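You operate a simulated robot arm through the tools that you are given. There is no shell and no other tool. Be economical: measure what you need, move in short steps, check, and stop when the job is done.

You are at the controls of a simulated robot arm. One attempt, no reset.

TASK
Put one of the grade tags from the top of the steel table on top of the brown bearing box.

Only the result counts: the job must be done as asked and must still hold three seconds after the hand-in. Knocking over, shifting, dropping, spilling or breaking anything else fails it.

THE ROBOT
A 7-joint arm with a two-finger parallel gripper, fixed in place. Base frame: the origin is at the foot of the arm, x ahead of it, y to its left, z up; the work surface is at about z = 0. Lengths are in cm, angles in rad, forces in N, time in s.
With the tool pointing down near the work surface it reaches from about 22 to 58 cm from the base axis. Its first joint turns from -1.152 to 1.152 rad. Payload 2.5 kg.
The TCP is the grasp point between the finger pads, 2.3 cm short of the fingertips. In the tool frame z runs along the fingers and y along their closing line. The gripper opens to 9.4 cm. The fingers are 3.8 cm wide and 1 cm thick; the gripper's body (5.4 by 9.6 cm) begins 3.9 cm behind the TCP.
Orientation is that of the tool frame in the base frame, as a unit quaternion [x, y, z, w]. With the fingers straight down and closing along the base's y, the tool's x points along the base's -x, its y along +y and its z along -z.

THE INTERFACE
- The arm moves only by the tool apply_moves. Its arguments are lists of equal length, an entry for each row: "xyz": the shift along the base's x, y, z in units of 150 mm (1.0 is 150 mm), a list of three; "rot": the turn, a rotation vector about the base's x, y, z in units of 180 degrees (1.0 is 180 degrees), a list of three; "fingers": the finger opening in cm, from 0 to 9.4. In form: {"xyz": [[x, y, z], ...], "rot": [[wx, wy, wz], ...], "fingers": [fingers, ...]}. A call has 1 to 20 rows; each row is the pose to reach, as a shift and turn from the pose commanded when the call began. A call with a number of a shift or a turn outside -1 to 1 is refused whole. Rows are played at 5 a second. More than 5 cm and 0.15 rad between two rows, or a gripper value outside its range, and nothing of the call is played. A pose out of reach is approached as far as the arm can. The call stops where the force on the tool passes 40 N (or 10 N more than at its start, if that is more) or the arm is blocked; 0.2 s more then pass. The fingers move at their own pace (about 10.8 cm/s each) and stop on an object; they squeeze with about 23 N. The grip force told is the motor's: it shows also when the fingers shut on nothing. Time passes only in rows, and 0.2 s behind the last, so rows that repeat a pose let the fingers close. The reply holds the time, the measured pose of the TCP, the force on the tool along the base axes, the opening and the grip force, in the units named above and with some noise, and new pictures: "pictures" is both (left out), scene, wrist or none.
- Cameras (640 x 400 px; columns grow to the right, rows downward): "scene" is fixed at [11.43, -41.36, 55.32]; the picture's right is [0.86, -0.50, 0.00], its down [-0.31, -0.53, -0.79] and it looks along [0.40, 0.68, -0.61] (base axes); focal length 339 px, centre (320, 200). "wrist" rides on the gripper at [8.7, 1.6, -7.4] in the tool frame; the picture's right is [-0.18, 0.98, 0.00], its down [-0.58, -0.11, -0.81] and it looks along [-0.79, -0.15, 0.59] (tool axes); focal length 243 px, centre (320, 200). There is no depth. A picture from a camera that has moved, and an enlarged one, comes with that camera's place and axes in the base frame and with its lens. The place of the scene camera against the robot may be out by one fixed shift of up to 1.8 cm in any direction.
- zoom(camera, box): a new picture of the part [left, top, right, bottom] of that camera's present view, enlarged. It takes no simulated time.
- job_done(): hands the job in; it is judged then, once.

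Go step by step. Nothing tells you positions but the pictures and the camera data: compare them with the known pose of the tool, close in by small moves and look again before you grip or let go. The budget is 90 turns and 170 pictures, counting those below and the enlarged ones. Unless the task says otherwise, let go and move clear before handing in, and close with one line.

The tools are called after "Emit:" as a command line: name --argument value ..., lists and objects as JSON in quotes. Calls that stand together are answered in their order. apply_moves: Moves the arm, as the interface text tells. Its arguments: {"type":"object","properties":{"xyz":{"type":"array","items":{"type":"array","items":{"type":"number"}}},"rot":{"type":"array","items":{"type":"array","items":{"type":"number"}}},"fingers":{"type":"array","items":{"type":"number"}},"pictures":{"type":"string","enum":["both","scene","wrist","none"]}},"required":["xyz","rot","fingers"]} The other tools are called the same way: zoom (camera, box) takes an enlarged picture of a part of a camera's view; job_done () hands the job in.

At the start:

```text
clock: 0.0
eef_pos: [36.82, 9.11, 21.46]
orientation: [0.0, 1.0, 0.0, 0.0]
ft_force: [0.4, -0.4, 0.2]
finger_gap: 9.4
gripper_force: 0.0
```

scene: 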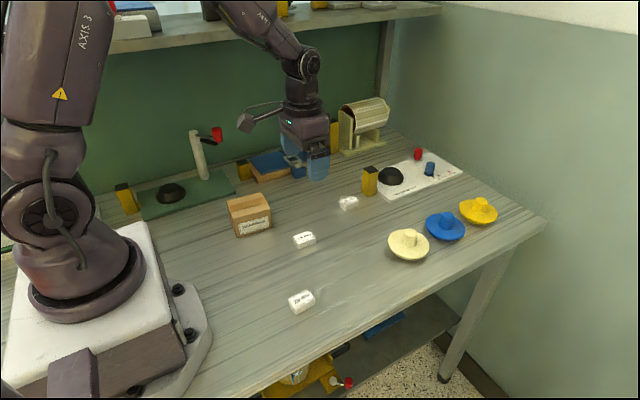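
wrist: 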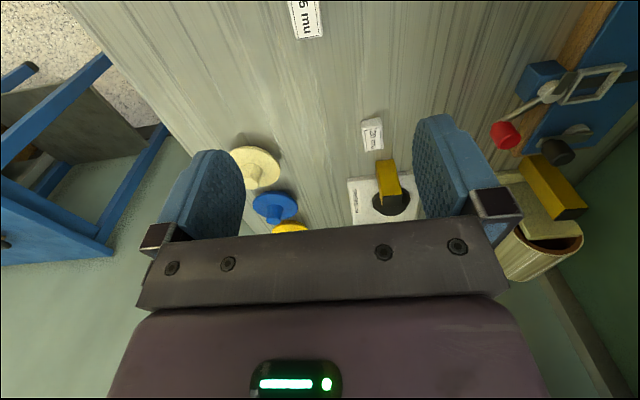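

I see three white tags on the table and a brown box with a label. I'll zoom in to identify them and measure.

Emit:
zoom --camera "scene" --box '[210, 170, 370, 270]'

Emit:
zoom --camera "scene" --box '[250, 250, 346, 310]'

Emit:
zoom --camera "wrist" --box '[270, 0, 430, 160]'

```text
4.00 times, centred on (290, 220) of scene
camera zoom: at [11.43, -41.36, 55.32], right [0.86, -0.5, 0.0], down [-0.31, -0.53, -0.79], along [0.4, 0.68, -0.61], focal length 1357 px, centre (440, 120)
```

zoom: 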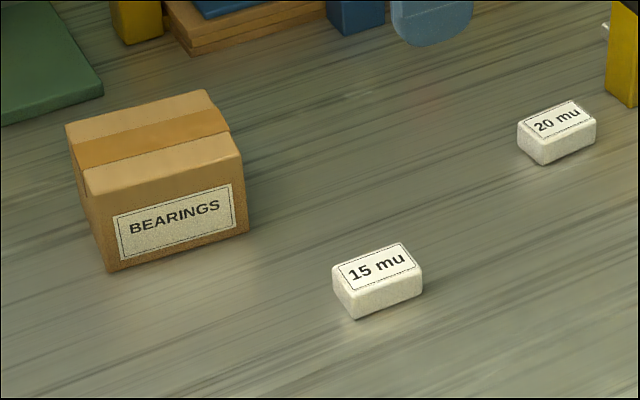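

```text
6.67 times, centred on (298, 280) of scene
camera zoom: at [11.43, -41.36, 55.32], right [0.86, -0.5, 0.0], down [-0.31, -0.53, -0.79], along [0.4, 0.68, -0.61], focal length 2262 px, centre (467, -333)
```

zoom: 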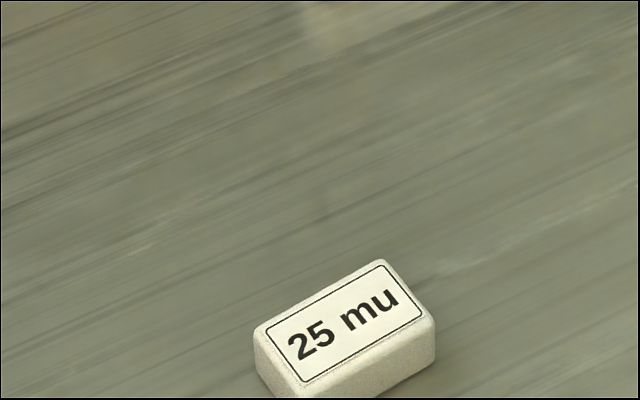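

```text
2.50 times, centred on (350, 80) of wrist
camera zoom: at [28.15, 10.81, 28.86], right [0.18, 0.98, 0.0], down [0.58, -0.11, 0.81], along [0.79, -0.15, -0.59], focal length 606 px, centre (245, 500)
```

zoom: 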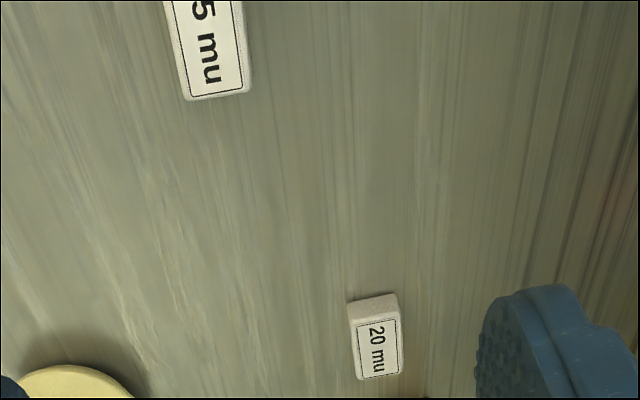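

The tag reading 15 mu is near (36.5, 8.3) and the box near (28.6, 21). I'll pull the hand back so the wrist camera sees both.

Emit:
apply_moves --xyz '[[-0.25, 0.09, 0], [-0.5, 0.18, 0], [-0.73, 0.267, 0], [-0.73, 0.267, 0]]' --rot '[[0, 0, 0], [0, 0, 0], [0, 0, 0], [0, 0, 0]]' --fingers '[9.4, 9.4, 9.4, 9.4]'

```text
clock: 1.0
eef_pos: [25.71, 13.25, 21.35]
orientation: [0.0, 1.0, -0.001, 0.0]
ft_force: [0.0, 0.1, -0.2]
finger_gap: 9.42
gripper_force: 0.1
camera wrist: at [17.08, 14.86, 28.75], right [0.18, 0.98, 0.0], down [0.58, -0.11, 0.81], along [0.79, -0.15, -0.59], focal length 243 px, centre (320, 200)
```

scene: 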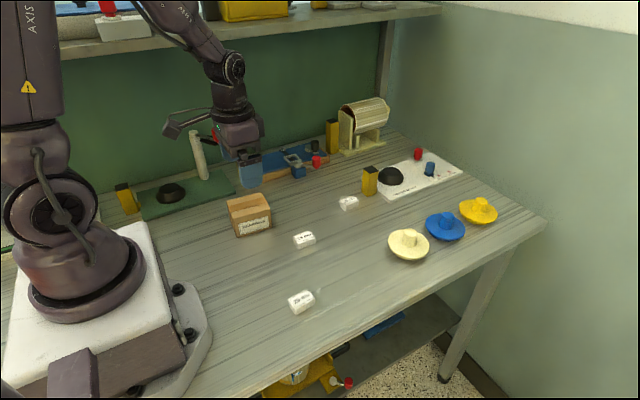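
wrist: 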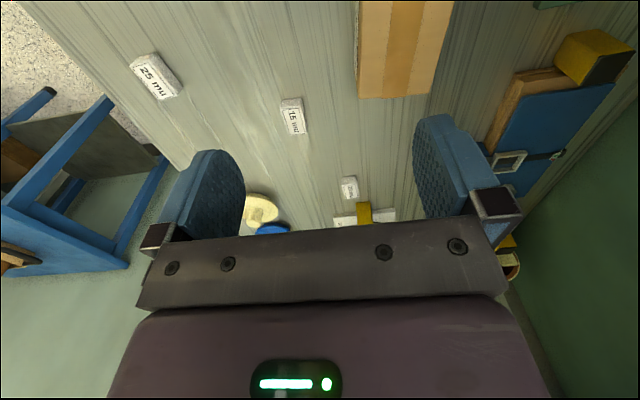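

Emit:
zoom --camera "wrist" --box '[252, 80, 332, 150]'

Emit:
zoom --camera "wrist" --box '[330, 0, 490, 100]'

```text
5.71 times, centred on (292, 115) of wrist
camera zoom: at [17.08, 14.86, 28.75], right [0.18, 0.98, 0.0], down [0.58, -0.11, 0.81], along [0.79, -0.15, -0.59], focal length 1386 px, centre (480, 686)
```

zoom: 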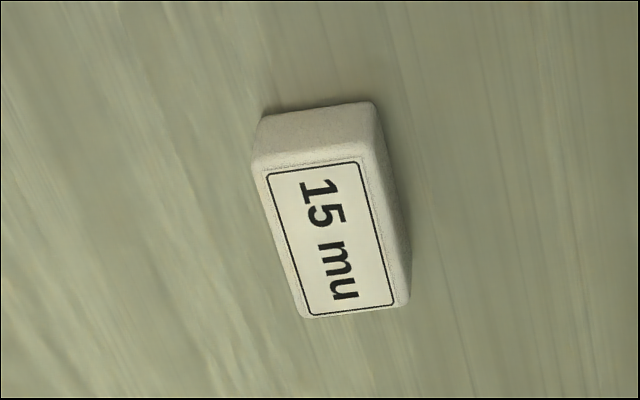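

```text
4.00 times, centred on (410, 50) of wrist
camera zoom: at [17.08, 14.86, 28.75], right [0.18, 0.98, 0.0], down [0.58, -0.11, 0.81], along [0.79, -0.15, -0.59], focal length 970 px, centre (-40, 800)
```

zoom: 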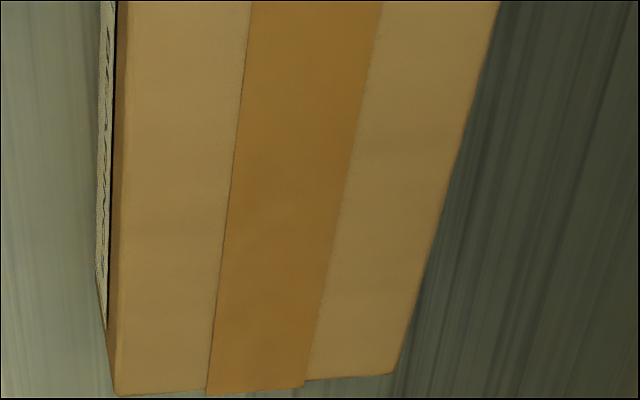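

I now put the 15 mu tag at about (35.5, 8.0), 4 × 2.5 cm and 2 cm high. The box top is at z ≈ 5.9, centred near (27.1, 20.1). Next I'll go above the tag and check.

Emit:
apply_moves --xyz '[[0.25, -0.13, 0], [0.5, -0.26, 0], [0.642, -0.341, -0.2], [0.642, -0.341, -0.5], [0.642, -0.341, -0.764], [0.642, -0.341, -0.764]]' --rot '[[0, 0, 0], [0, 0, 0], [0, 0, -0.013], [0, 0, -0.013], [0, 0, -0.013], [0, 0, -0.013]]' --fingers '[6.5, 6.5, 6.5, 6.5, 6.5, 6.5]'

```text
clock: 2.4
eef_pos: [35.24, 7.92, 9.72]
orientation: [0.021, 1.0, 0.0, 0.0]
ft_force: [-0.4, -0.6, -0.2]
finger_gap: 6.5
gripper_force: 0.1
camera wrist: at [26.71, 9.99, 17.13], right [0.22, 0.97, 0.0], down [0.58, -0.13, 0.81], along [0.79, -0.18, -0.59], focal length 243 px, centre (320, 200)
```

scene: 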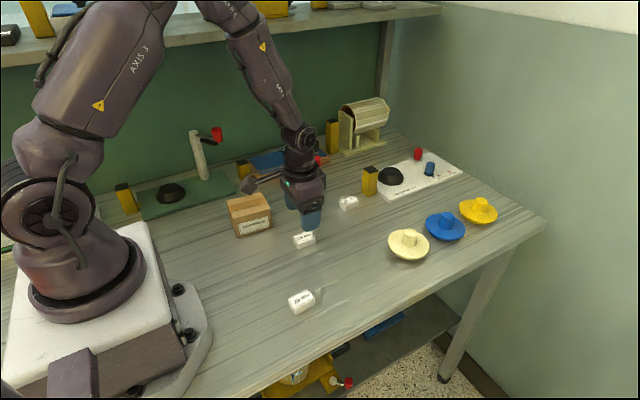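
wrist: 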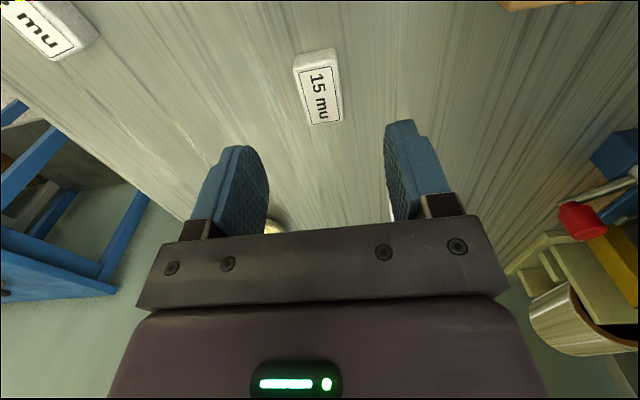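

The tag lies right under the grasp point, at about (35.5, 8.0). I'll go down, check, and then grip.

Emit:
apply_moves --xyz '[[0.012, 0.004, -0.2], [0.012, 0.004, -0.35], [0.012, 0.004, -0.455], [0.012, 0.004, -0.455]]' --rot '[[0, 0, 0], [0, 0, 0], [0, 0, 0], [0, 0, 0]]' --fingers '[6.5, 6.5, 6.5, 6.5]'

```text
clock: 3.4
eef_pos: [35.74, 8.04, 2.97]
orientation: [0.02, 1.0, 0.0, 0.0]
ft_force: [0.6, 0.9, -0.7]
finger_gap: 6.51
gripper_force: 0.0
camera wrist: at [27.26, 10.08, 10.52], right [0.22, 0.97, 0.0], down [0.58, -0.13, 0.81], along [0.79, -0.18, -0.59], focal length 243 px, centre (320, 200)
```

scene: 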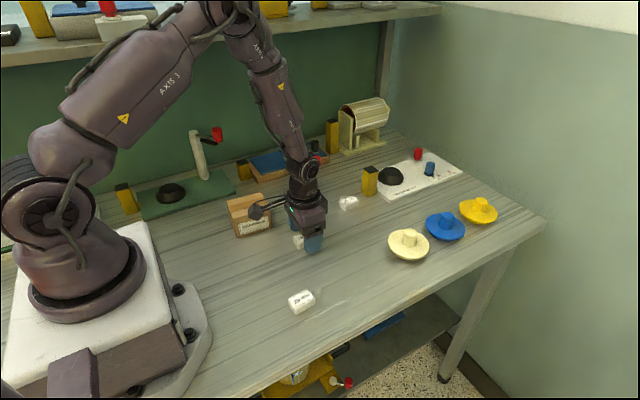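
wrist: 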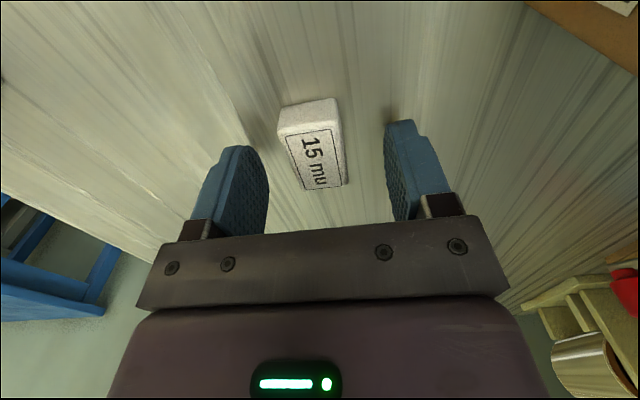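

The tag sits between the fingers. I'll close on it.

Emit:
apply_moves --xyz '[[-0.015, 0, -0.012], [-0.015, 0, -0.012], [-0.015, 0, -0.012], [-0.015, 0, -0.012]]' --rot '[[0, 0, 0], [0, 0, 0], [0, 0, 0], [0, 0, 0]]' --fingers '[6.5, 2, 1, 1]' --pictures "wrist"

```text
clock: 4.4
eef_pos: [35.55, 8.1, 2.79]
orientation: [0.019, 1.0, 0.0, 0.0]
ft_force: [0.4, 0.1, 0.3]
finger_gap: 2.67
gripper_force: 22.6
camera wrist: at [27.02, 10.15, 10.36], right [0.22, 0.97, 0.0], down [0.58, -0.13, 0.81], along [0.79, -0.18, -0.59], focal length 243 px, centre (320, 200)
```

wrist: 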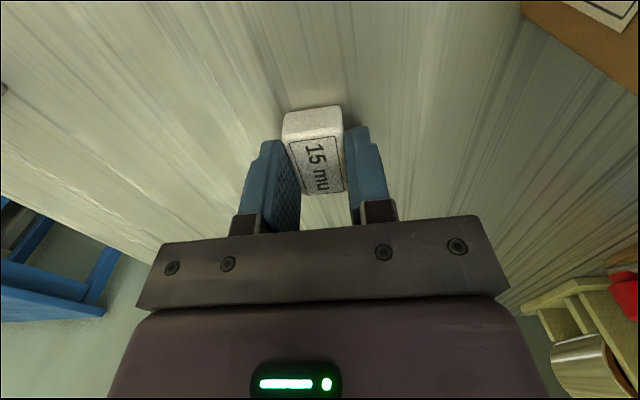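

The grip holds at 2.67 cm. I'll lift, then carry the tag over the box.

Emit:
apply_moves --xyz '[[0, 0, 0.15], [0, 0, 0.4], [0, 0, 0.65], [-0.1, 0.14, 0.75], [-0.25, 0.36, 0.75], [-0.4, 0.57, 0.75], [-0.5, 0.72, 0.75], [-0.563, 0.8, 0.75], [-0.563, 0.8, 0.75]]' --rot '[[0, 0, 0], [0, 0, 0], [0, 0, 0], [0, 0, 0], [0, 0, -0.012], [0, 0, -0.025], [0, 0, -0.025], [0, 0, -0.025], [0, 0, -0.025]]' --fingers '[1, 1, 1, 1, 1, 1, 1, 1, 1]'

```text
clock: 6.4
eef_pos: [27.08, 20.04, 14.3]
orientation: [0.061, 0.998, 0.0, 0.0]
ft_force: [0.0, 1.2, 0.4]
finger_gap: 0.99
gripper_force: 0.0
camera wrist: at [18.78, 22.63, 21.83], right [0.3, 0.95, 0.0], down [0.56, -0.18, 0.81], along [0.77, -0.24, -0.59], focal length 243 px, centre (320, 200)
```

scene: 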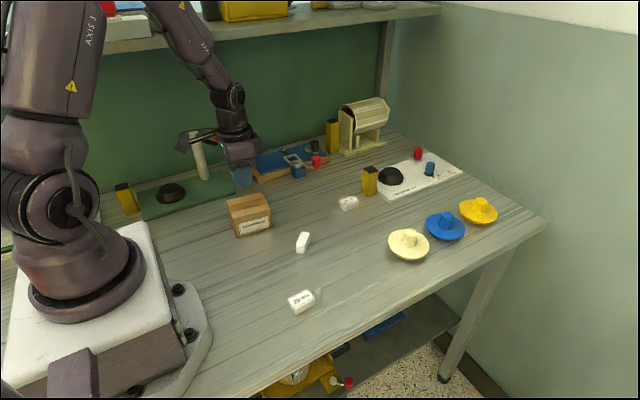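
wrist: 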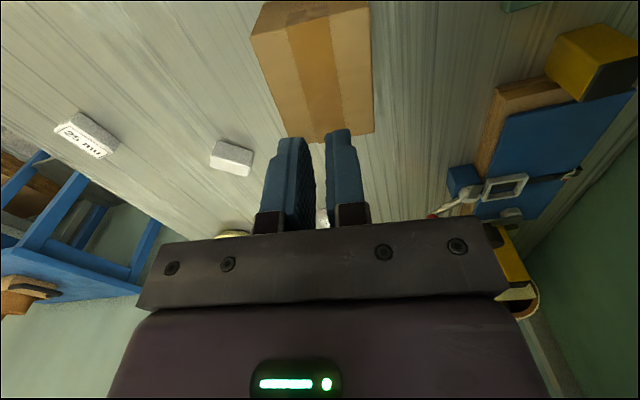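

The tag slipped out early in the lift and is back on the table, turned. I'll look at how it lies now.

Emit:
zoom --camera "scene" --box '[270, 215, 334, 270]'

Emit:
zoom --camera "wrist" --box '[190, 120, 270, 190]'

Emit:
zoom --camera "wrist" --box '[240, 110, 400, 240]'

```text
7.27 times, centred on (302, 242) of scene
camera zoom: at [11.43, -41.36, 55.32], right [0.86, -0.5, 0.0], down [-0.31, -0.53, -0.79], along [0.4, 0.68, -0.61], focal length 2468 px, centre (451, -109)
```

zoom: 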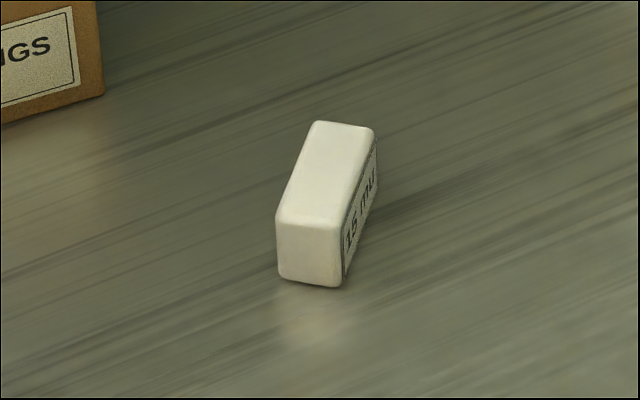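

```text
5.71 times, centred on (230, 155) of wrist
camera zoom: at [18.78, 22.63, 21.83], right [0.3, 0.95, 0.0], down [0.56, -0.18, 0.81], along [0.77, -0.24, -0.59], focal length 1386 px, centre (834, 457)
```

zoom: 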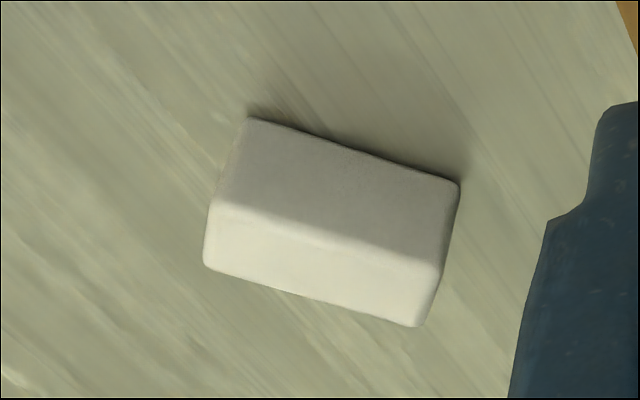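

```text
3.08 times, centred on (320, 175) of wrist
camera zoom: at [18.78, 22.63, 21.83], right [0.3, 0.95, 0.0], down [0.56, -0.18, 0.81], along [0.77, -0.24, -0.59], focal length 746 px, centre (320, 277)
```

zoom: 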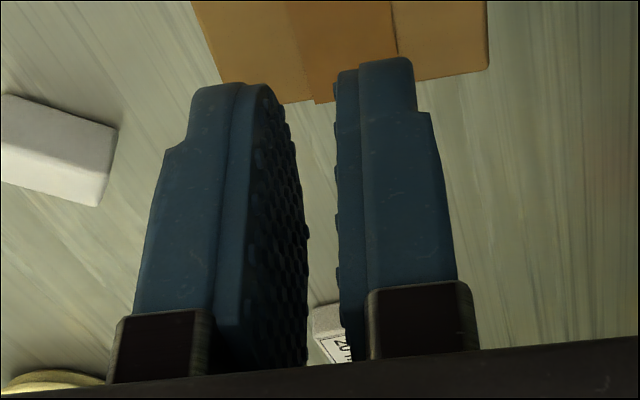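

The tag is on its side at about (34.8, 7.1), with its long axis turned about 50°. It's 2.0 cm wide and 2.5 cm high. I'll move above it with the hand turned to match.

Emit:
apply_moves --xyz '[[0.07, -0.12, 0], [0.15, -0.25, 0], [0.23, -0.38, 0], [0.31, -0.51, 0], [0.38, -0.64, 0], [0.45, -0.76, 0], [0.513, -0.863, 0], [0.513, -0.863, -0.18], [0.513, -0.863, -0.35], [0.513, -0.863, -0.35]]' --rot '[[0, 0, 0.0395], [0, 0, 0.079], [0, 0, 0.1185], [0, 0, 0.158], [0, 0, 0.1975], [0, 0, 0.237], [0, 0, 0.2765], [0, 0, 0.316], [0, 0, 0.316], [0, 0, 0.316]]' --fingers '[5.5, 5.5, 5.5, 5.5, 5.5, 5.5, 5.5, 5.5, 5.5, 5.5]'

```text
clock: 8.6
eef_pos: [34.77, 6.77, 8.93]
orientation: [-0.423, 0.906, 0.001, 0.001]
ft_force: [-0.3, 0.0, -0.1]
finger_gap: 5.51
gripper_force: 0.2
camera wrist: at [27.9, 1.31, 16.39], right [-0.64, 0.77, 0.0], down [0.46, 0.38, 0.81], along [0.62, 0.51, -0.59], focal length 243 px, centre (320, 200)
```

scene: 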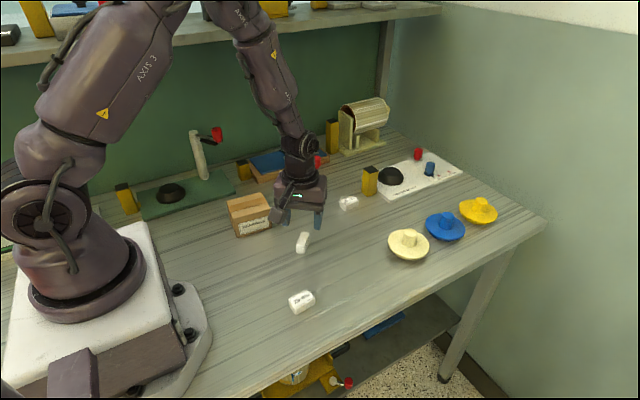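
wrist: 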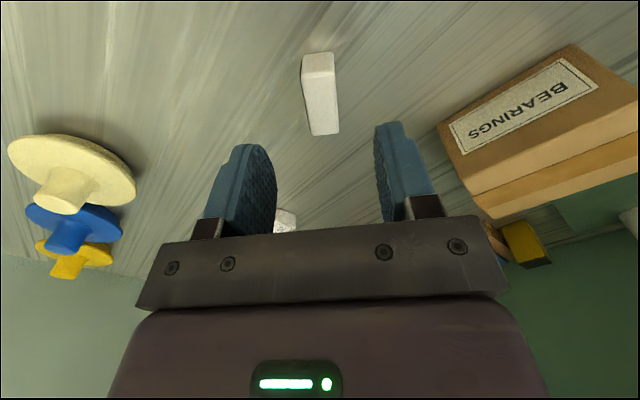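

Emit:
zoom --camera "wrist" --box '[280, 40, 360, 140]'

```text
4.00 times, centred on (320, 90) of wrist
camera zoom: at [27.9, 1.31, 16.39], right [-0.64, 0.77, 0.0], down [0.46, 0.38, 0.81], along [0.62, 0.51, -0.59], focal length 970 px, centre (320, 640)
```

zoom: 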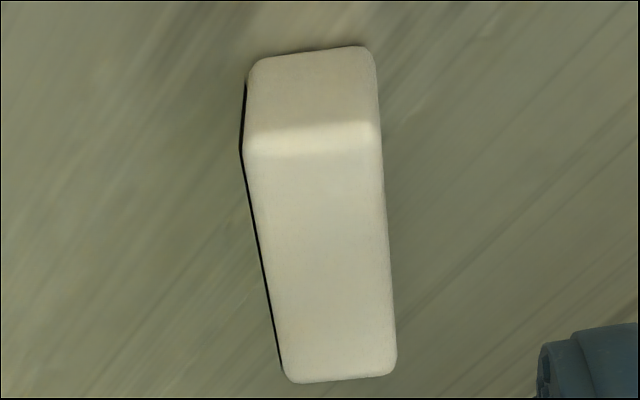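

The tag centre comes out at about (34.7, 7.06), axis about 47°. I'll trim the pose, go down deeper this time, and close.

Emit:
apply_moves --xyz '[[-0.004, 0.017, -0.15], [-0.004, 0.017, -0.3], [-0.004, 0.017, -0.38], [-0.004, 0.017, -0.42], [-0.004, 0.017, -0.42]]' --rot '[[0, 0, -0.016], [0, 0, -0.016], [0, 0, -0.016], [0, 0, -0.016], [0, 0, -0.016]]' --fingers '[5.5, 5.5, 5.5, 5.5, 5.5]' --pictures "wrist"

```text
clock: 9.8
eef_pos: [34.49, 7.59, 2.84]
orientation: [-0.4, 0.916, 0.0, 0.0]
ft_force: [-0.5, -0.7, 0.3]
finger_gap: 5.5
gripper_force: 0.0
camera wrist: at [27.49, 2.28, 10.11], right [-0.6, 0.8, 0.0], down [0.47, 0.35, 0.81], along [0.65, 0.48, -0.59], focal length 243 px, centre (320, 200)
```

wrist: 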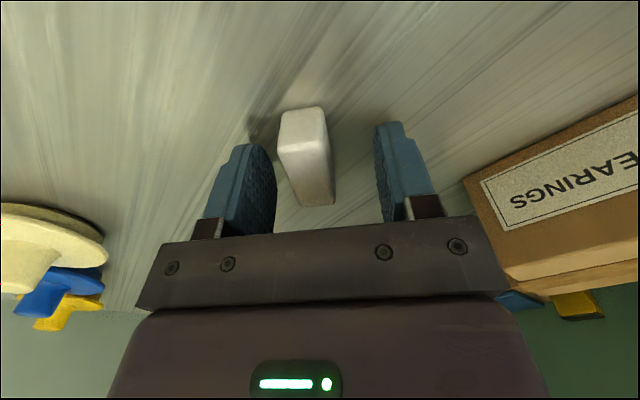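

The hand is a little off along y: the tag looks to be about 0.6 cm toward −y. I'll correct that and look again.

Emit:
apply_moves --xyz '[[0.005, -0.02, 0], [0.01, -0.043, -0.015], [0.01, -0.043, -0.02], [0.01, -0.043, -0.02]]' --rot '[[0, 0, 0], [0, 0, 0], [0, 0, 0], [0, 0, 0]]' --fingers '[5.5, 5.5, 5.5, 5.5]' --pictures "wrist"

```text
clock: 10.8
eef_pos: [34.9, 6.79, 2.25]
orientation: [-0.401, 0.916, 0.0, 0.0]
ft_force: [-0.4, 0.5, 0.0]
finger_gap: 5.49
gripper_force: 0.1
camera wrist: at [27.81, 1.65, 9.82], right [-0.6, 0.8, 0.0], down [0.48, 0.35, 0.81], along [0.65, 0.48, -0.59], focal length 243 px, centre (320, 200)
```

wrist: 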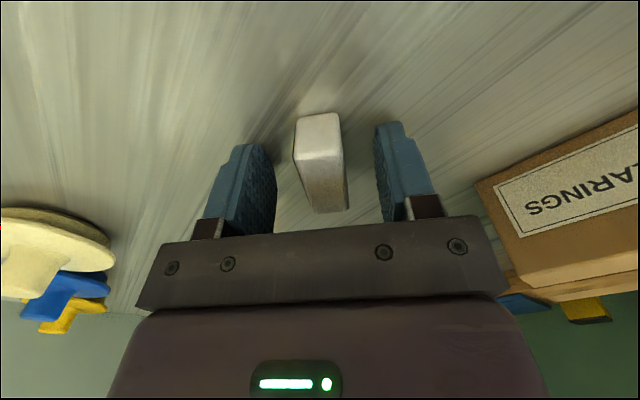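

It's well centred now. I'll close and lift slowly by about 1.5 cm.

Emit:
apply_moves --xyz '[[0, 0, 0], [0, 0, 0], [0, 0, 0], [0, 0, 0], [0, 0, 0]]' --rot '[[0, 0, 0], [0, 0, 0], [0, 0, 0], [0, 0, 0], [0, 0, 0]]' --fingers '[3, 0.5, 0, 0, 0]' --pictures "wrist"

Emit:
apply_moves --xyz '[[0, 0, 0.02], [0, 0, 0.04], [0, 0, 0.06], [0, 0, 0.08], [0, 0, 0.1], [0, 0, 0.1]]' --rot '[[0, 0, 0], [0, 0, 0], [0, 0, 0], [0, 0, 0], [0, 0, 0], [0, 0, 0]]' --fingers '[0, 0, 0, 0, 0, 0]'

```text
clock: 12.0
eef_pos: [34.88, 6.83, 2.33]
orientation: [-0.4, 0.917, 0.0, 0.0]
ft_force: [0.9, 0.2, 0.0]
finger_gap: 1.88
gripper_force: 23.4
camera wrist: at [27.81, 1.65, 9.82], right [-0.6, 0.8, 0.0], down [0.48, 0.35, 0.81], along [0.65, 0.48, -0.59], focal length 243 px, centre (320, 200)
```

wrist: 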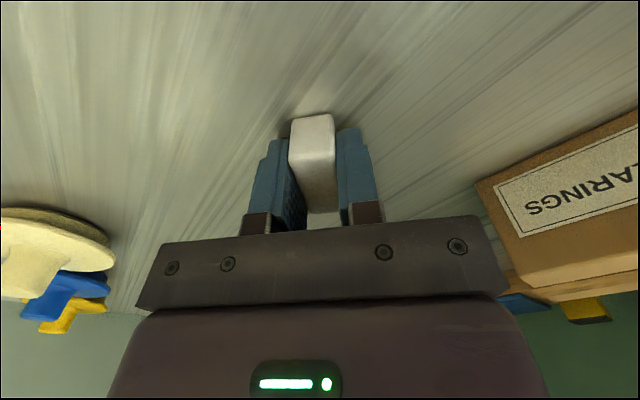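

```text
clock: 13.4
eef_pos: [34.76, 6.78, 3.81]
orientation: [-0.401, 0.916, 0.0, 0.001]
ft_force: [0.6, 0.8, -0.4]
finger_gap: 1.89
gripper_force: 22.7
camera wrist: at [27.7, 1.62, 11.3], right [-0.6, 0.8, 0.0], down [0.48, 0.35, 0.81], along [0.65, 0.48, -0.59], focal length 243 px, centre (320, 200)
```

scene: 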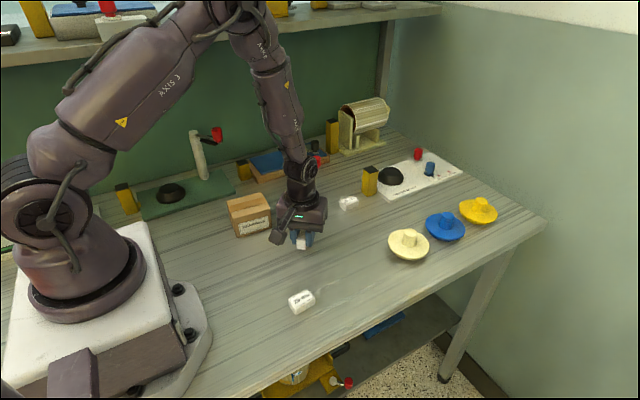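
wrist: 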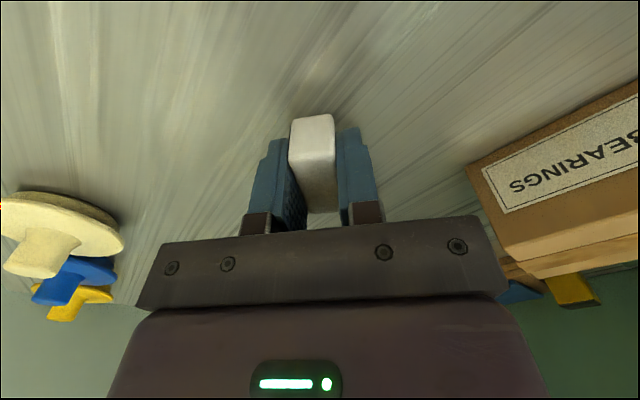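

It's holding steady. I'll keep lifting at a gentle pace.

Emit:
apply_moves --xyz '[[0, 0, 0.05], [0, 0, 0.1], [0, 0, 0.16], [0, 0, 0.22], [0, 0, 0.28], [0, 0, 0.34], [0, 0, 0.4], [0, 0, 0.46], [0, 0, 0.52], [0, 0, 0.57], [0, 0, 0.6], [0, 0, 0.6]]' --rot '[[0, 0, 0], [0, 0, 0], [0, 0, 0], [0, 0, 0], [0, 0, 0], [0, 0, 0], [0, 0, 0], [0, 0, 0], [0, 0, 0], [0, 0, 0], [0, 0, 0], [0, 0, 0]]' --fingers '[0, 0, 0, 0, 0, 0, 0, 0, 0, 0, 0, 0]' --pictures "wrist"

```text
clock: 16.0
eef_pos: [34.92, 6.84, 12.87]
orientation: [-0.4, 0.917, 0.0, 0.0]
ft_force: [-1.4, 0.9, -0.6]
finger_gap: 1.87
gripper_force: 22.9
camera wrist: at [27.82, 1.66, 20.33], right [-0.6, 0.8, 0.0], down [0.48, 0.35, 0.81], along [0.65, 0.48, -0.59], focal length 243 px, centre (320, 200)
```

wrist: 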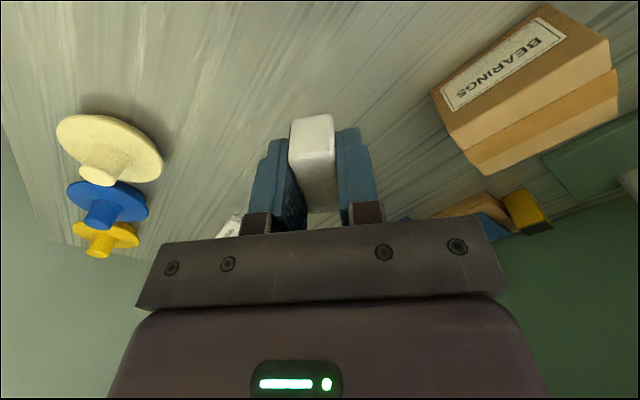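

Still held. I'll carry it slowly over the box, turning back to line up with the box.

Emit:
apply_moves --xyz '[[-0.02, 0.035, 0], [-0.06, 0.1, 0], [-0.1, 0.17, 0], [-0.14, 0.24, 0], [-0.18, 0.31, 0], [-0.22, 0.38, 0], [-0.26, 0.45, 0], [-0.3, 0.52, 0], [-0.34, 0.59, 0], [-0.38, 0.66, 0], [-0.42, 0.73, 0], [-0.46, 0.79, 0], [-0.5, 0.85, 0], [-0.52, 0.885, 0], [-0.52, 0.885, 0], [-0.52, 0.885, 0]]' --rot '[[0, 0, -0.02], [0, 0, -0.04], [0, 0, -0.06], [0, 0, -0.08], [0, 0, -0.1], [0, 0, -0.12], [0, 0, -0.14], [0, 0, -0.16], [0, 0, -0.18], [0, 0, -0.2], [0, 0, -0.22], [0, 0, -0.24], [0, 0, -0.26], [0, 0, -0.28], [0, 0, -0.3], [0, 0, -0.3]]' --fingers '[0, 0, 0, 0, 0, 0, 0, 0, 0, 0, 0, 0, 0, 0, 0, 0]'

```text
clock: 19.4
eef_pos: [26.93, 20.13, 12.89]
orientation: [0.06, 0.998, 0.0, 0.0]
ft_force: [-0.3, -0.3, 0.1]
finger_gap: 1.88
gripper_force: 23.3
camera wrist: at [18.6, 22.76, 20.34], right [0.3, 0.95, 0.0], down [0.56, -0.18, 0.81], along [0.77, -0.24, -0.59], focal length 243 px, centre (320, 200)
```

scene: 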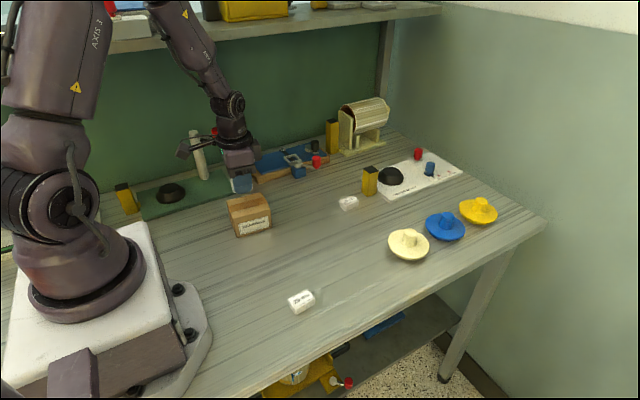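
wrist: 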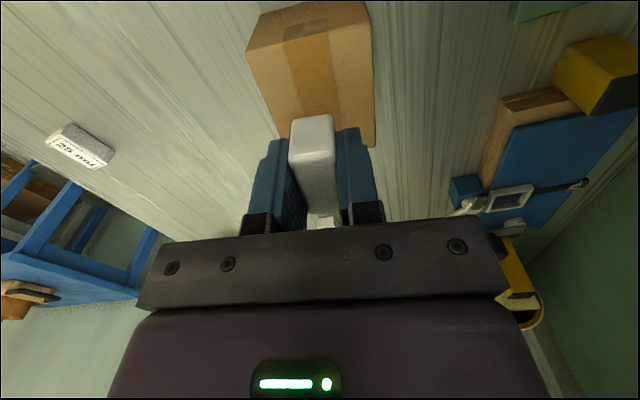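

The box centre checks out at about (27.4, 20.1). I'll descend to just above contact.

Emit:
apply_moves --xyz '[[0.015, 0, -0.06], [0.03, 0, -0.12], [0.03, 0, -0.18], [0.03, 0, -0.23], [0.03, 0, -0.27], [0.03, 0, -0.28], [0.03, 0, -0.28]]' --rot '[[0, 0, 0], [0, 0, 0], [0, 0, 0], [0, 0, 0], [0, 0, 0], [0, 0, 0], [0, 0, 0]]' --fingers '[0, 0, 0, 0, 0, 0, 0]'

Emit:
zoom --camera "scene" --box '[210, 150, 290, 250]'

```text
clock: 21.0
eef_pos: [27.38, 20.21, 8.64]
orientation: [0.059, 0.998, 0.001, -0.001]
ft_force: [-1.2, -0.7, 0.1]
finger_gap: 1.9
gripper_force: 22.7
camera wrist: at [19.03, 22.84, 16.1], right [0.3, 0.95, 0.0], down [0.56, -0.18, 0.81], along [0.77, -0.24, -0.59], focal length 243 px, centre (320, 200)
```

scene: 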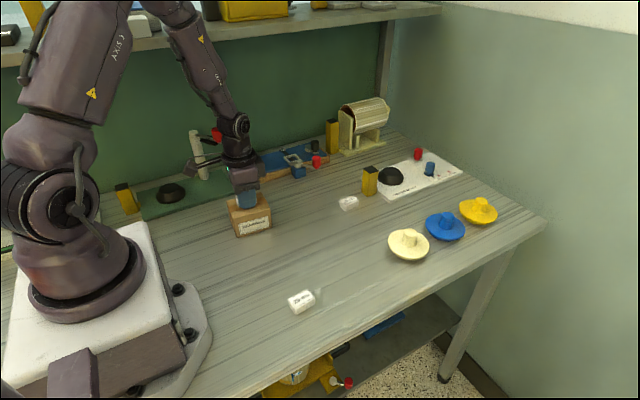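
wrist: 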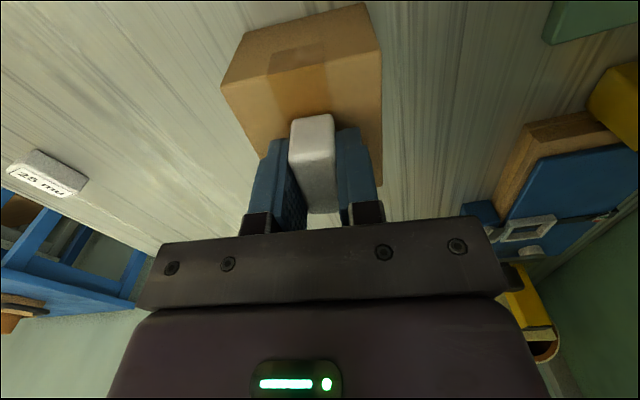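

```text
4.00 times, centred on (250, 200) of scene
camera zoom: at [11.43, -41.36, 55.32], right [0.86, -0.5, 0.0], down [-0.31, -0.53, -0.79], along [0.4, 0.68, -0.61], focal length 1357 px, centre (600, 200)
```

zoom: 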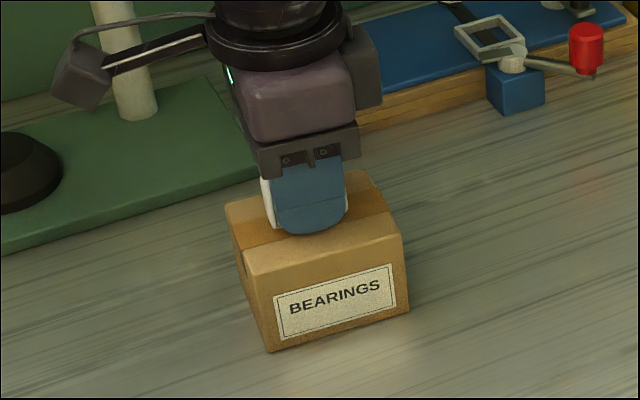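

The tag is just above the box centre. I'll lower it in very small steps and watch the force.

Emit:
apply_moves --xyz '[[0, 0, -0.006], [0, 0, -0.012], [0, 0, -0.012]]' --rot '[[0, 0, 0], [0, 0, 0], [0, 0, 0]]' --fingers '[0, 0, 0]' --pictures "none"

Emit:
apply_moves --xyz '[[0, 0, -0.005], [0, 0, -0.01], [0, 0, -0.01]]' --rot '[[0, 0, 0], [0, 0, 0], [0, 0, 0]]' --fingers '[0, 0, 0]' --pictures "none"

```text
clock: 21.8
eef_pos: [27.39, 20.12, 8.46]
orientation: [0.059, 0.998, 0.0, 0.0]
ft_force: [0.5, 1.2, -0.6]
finger_gap: 1.9
gripper_force: 22.9
```

```text
clock: 22.6
eef_pos: [27.46, 20.06, 8.33]
orientation: [0.061, 0.998, 0.001, 0.0]
ft_force: [0.4, -0.2, 0.6]
finger_gap: 1.91
gripper_force: 22.5
```

Emit:
apply_moves --xyz '[[0, 0, -0.005], [0, 0, -0.01], [0, 0, -0.01]]' --rot '[[0, 0, 0], [0, 0, 0], [0, 0, 0]]' --fingers '[0, 0, 0]' --pictures "wrist"

Emit:
zoom --camera "scene" --box '[220, 170, 284, 240]'

```text
clock: 23.2
eef_pos: [27.53, 19.99, 8.27]
orientation: [0.06, 0.998, 0.0, -0.001]
ft_force: [-1.7, -1.2, 6.6]
finger_gap: 1.9
gripper_force: 23.1
stopped in row 3: the force on the tool passed its limit (the readings are from after the stop); the commanded pose is now the measured one
camera wrist: at [19.1, 22.72, 15.79], right [0.3, 0.95, 0.0], down [0.56, -0.18, 0.81], along [0.77, -0.24, -0.59], focal length 243 px, centre (320, 200)
```

wrist: 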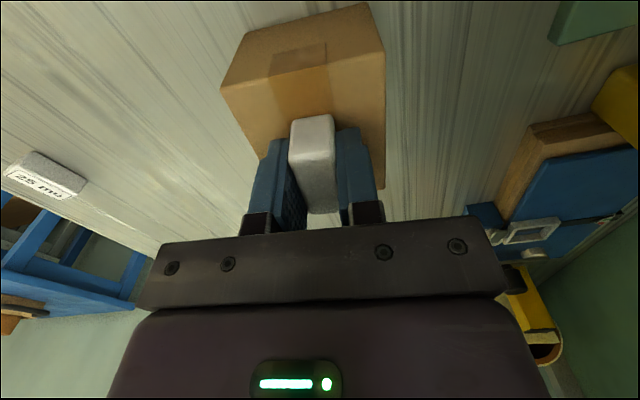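

```text
5.71 times, centred on (252, 205) of scene
camera zoom: at [11.43, -41.36, 55.32], right [0.86, -0.5, 0.0], down [-0.31, -0.53, -0.79], along [0.4, 0.68, -0.61], focal length 1939 px, centre (709, 171)
```

zoom: 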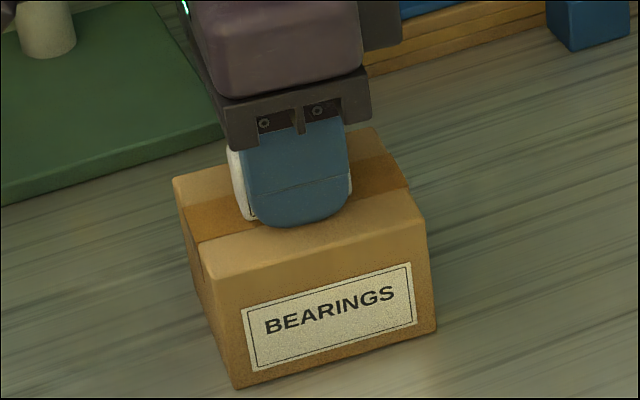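

The tag has touched the box top. I'll open slowly, then rise straight up.

Emit:
apply_moves --xyz '[[0, 0, 0], [0, 0, 0], [0, 0, 0], [0, 0, 0], [0, 0, 0], [0, 0, 0]]' --rot '[[0, 0, 0], [0, 0, 0], [0, 0, 0], [0, 0, 0], [0, 0, 0], [0, 0, 0]]' --fingers '[1.9, 2.1, 2.4, 2.8, 3.4, 4]'

```text
clock: 24.6
eef_pos: [27.45, 20.05, 8.29]
orientation: [0.06, 0.998, 0.0, 0.0]
ft_force: [-1.0, 1.3, 7.9]
finger_gap: 3.97
gripper_force: 0.0
camera wrist: at [19.1, 22.73, 15.77], right [0.3, 0.95, 0.0], down [0.56, -0.18, 0.81], along [0.77, -0.24, -0.59], focal length 243 px, centre (320, 200)
```

scene: 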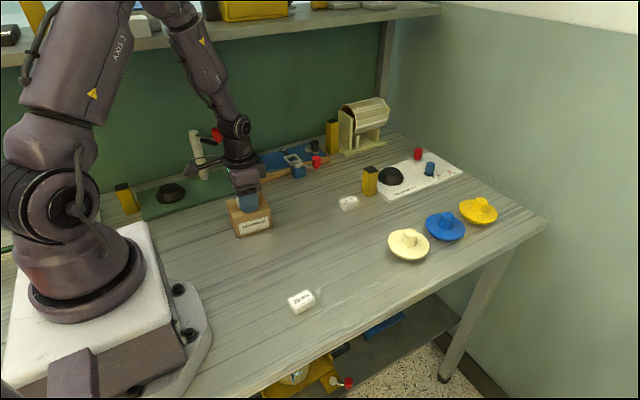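
wrist: 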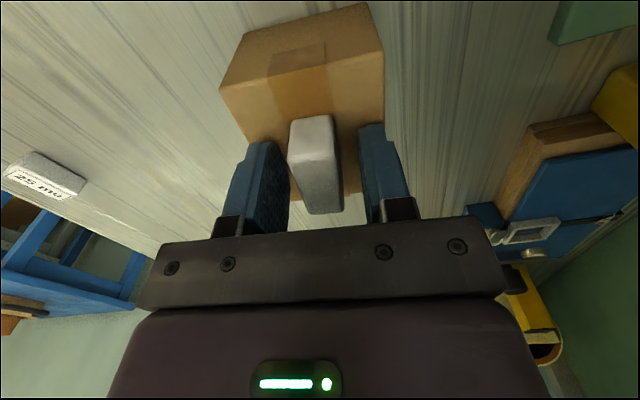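

The tag is standing free on the box. I'll rise clear, slowly at first.

Emit:
apply_moves --xyz '[[0, 0, 0.02], [0, 0, 0.05], [0, 0, 0.12], [0, 0, 0.25], [0, 0, 0.4], [0, 0, 0.6], [0, 0, 0.7], [0, 0, 0.7]]' --rot '[[0, 0, 0], [0, 0, 0], [0, 0, 0], [0, 0, 0], [0, 0, 0], [0, 0, 0], [0, 0, 0], [0, 0, 0]]' --fingers '[4.2, 4.2, 4.2, 4.2, 4.2, 4.2, 4.2, 4.2]'

Emit:
zoom --camera "scene" --box '[210, 150, 310, 250]'

```text
clock: 26.4
eef_pos: [27.55, 20.05, 18.91]
orientation: [0.061, 0.998, 0.001, -0.001]
ft_force: [-0.5, 0.2, -0.6]
finger_gap: 4.2
gripper_force: 0.1
camera wrist: at [19.22, 22.74, 26.4], right [0.3, 0.95, 0.0], down [0.56, -0.18, 0.81], along [0.77, -0.24, -0.59], focal length 243 px, centre (320, 200)
```

scene: 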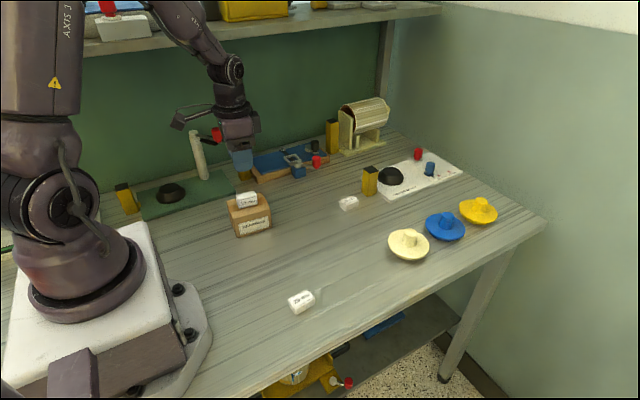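
wrist: 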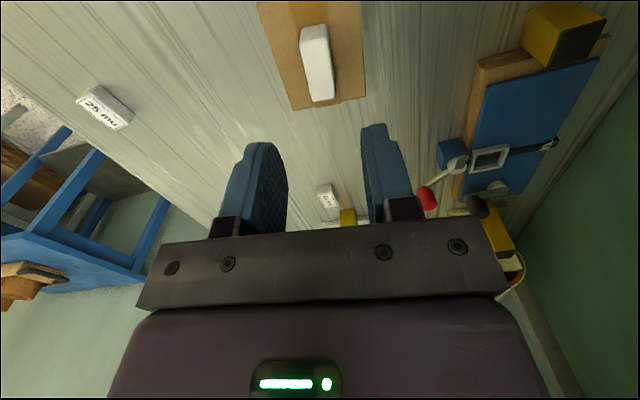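

```text
4.00 times, centred on (260, 200) of scene
camera zoom: at [11.43, -41.36, 55.32], right [0.86, -0.5, 0.0], down [-0.31, -0.53, -0.79], along [0.4, 0.68, -0.61], focal length 1357 px, centre (560, 200)
```

zoom: 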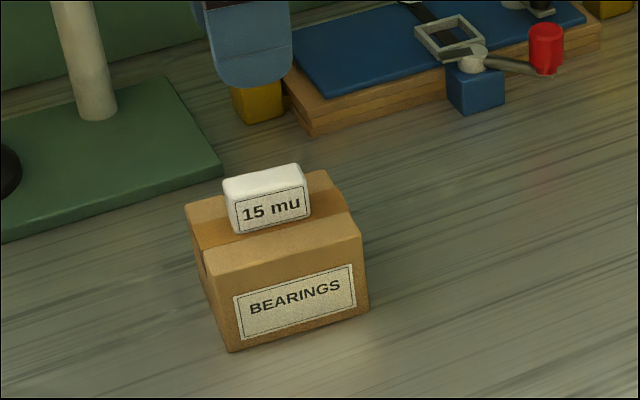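

The 15 mu tag rests in the middle of the box top. The box hasn't moved, nothing else is disturbed and the hand is clear, so I'm handing in.

Emit:
job_done

```text
The job is handed in.
```

The 15 mu grade tag is now on top of the brown bearing box, lying on its side; on the first try it slipped from the grip and dropped back onto the table before I picked it up again.
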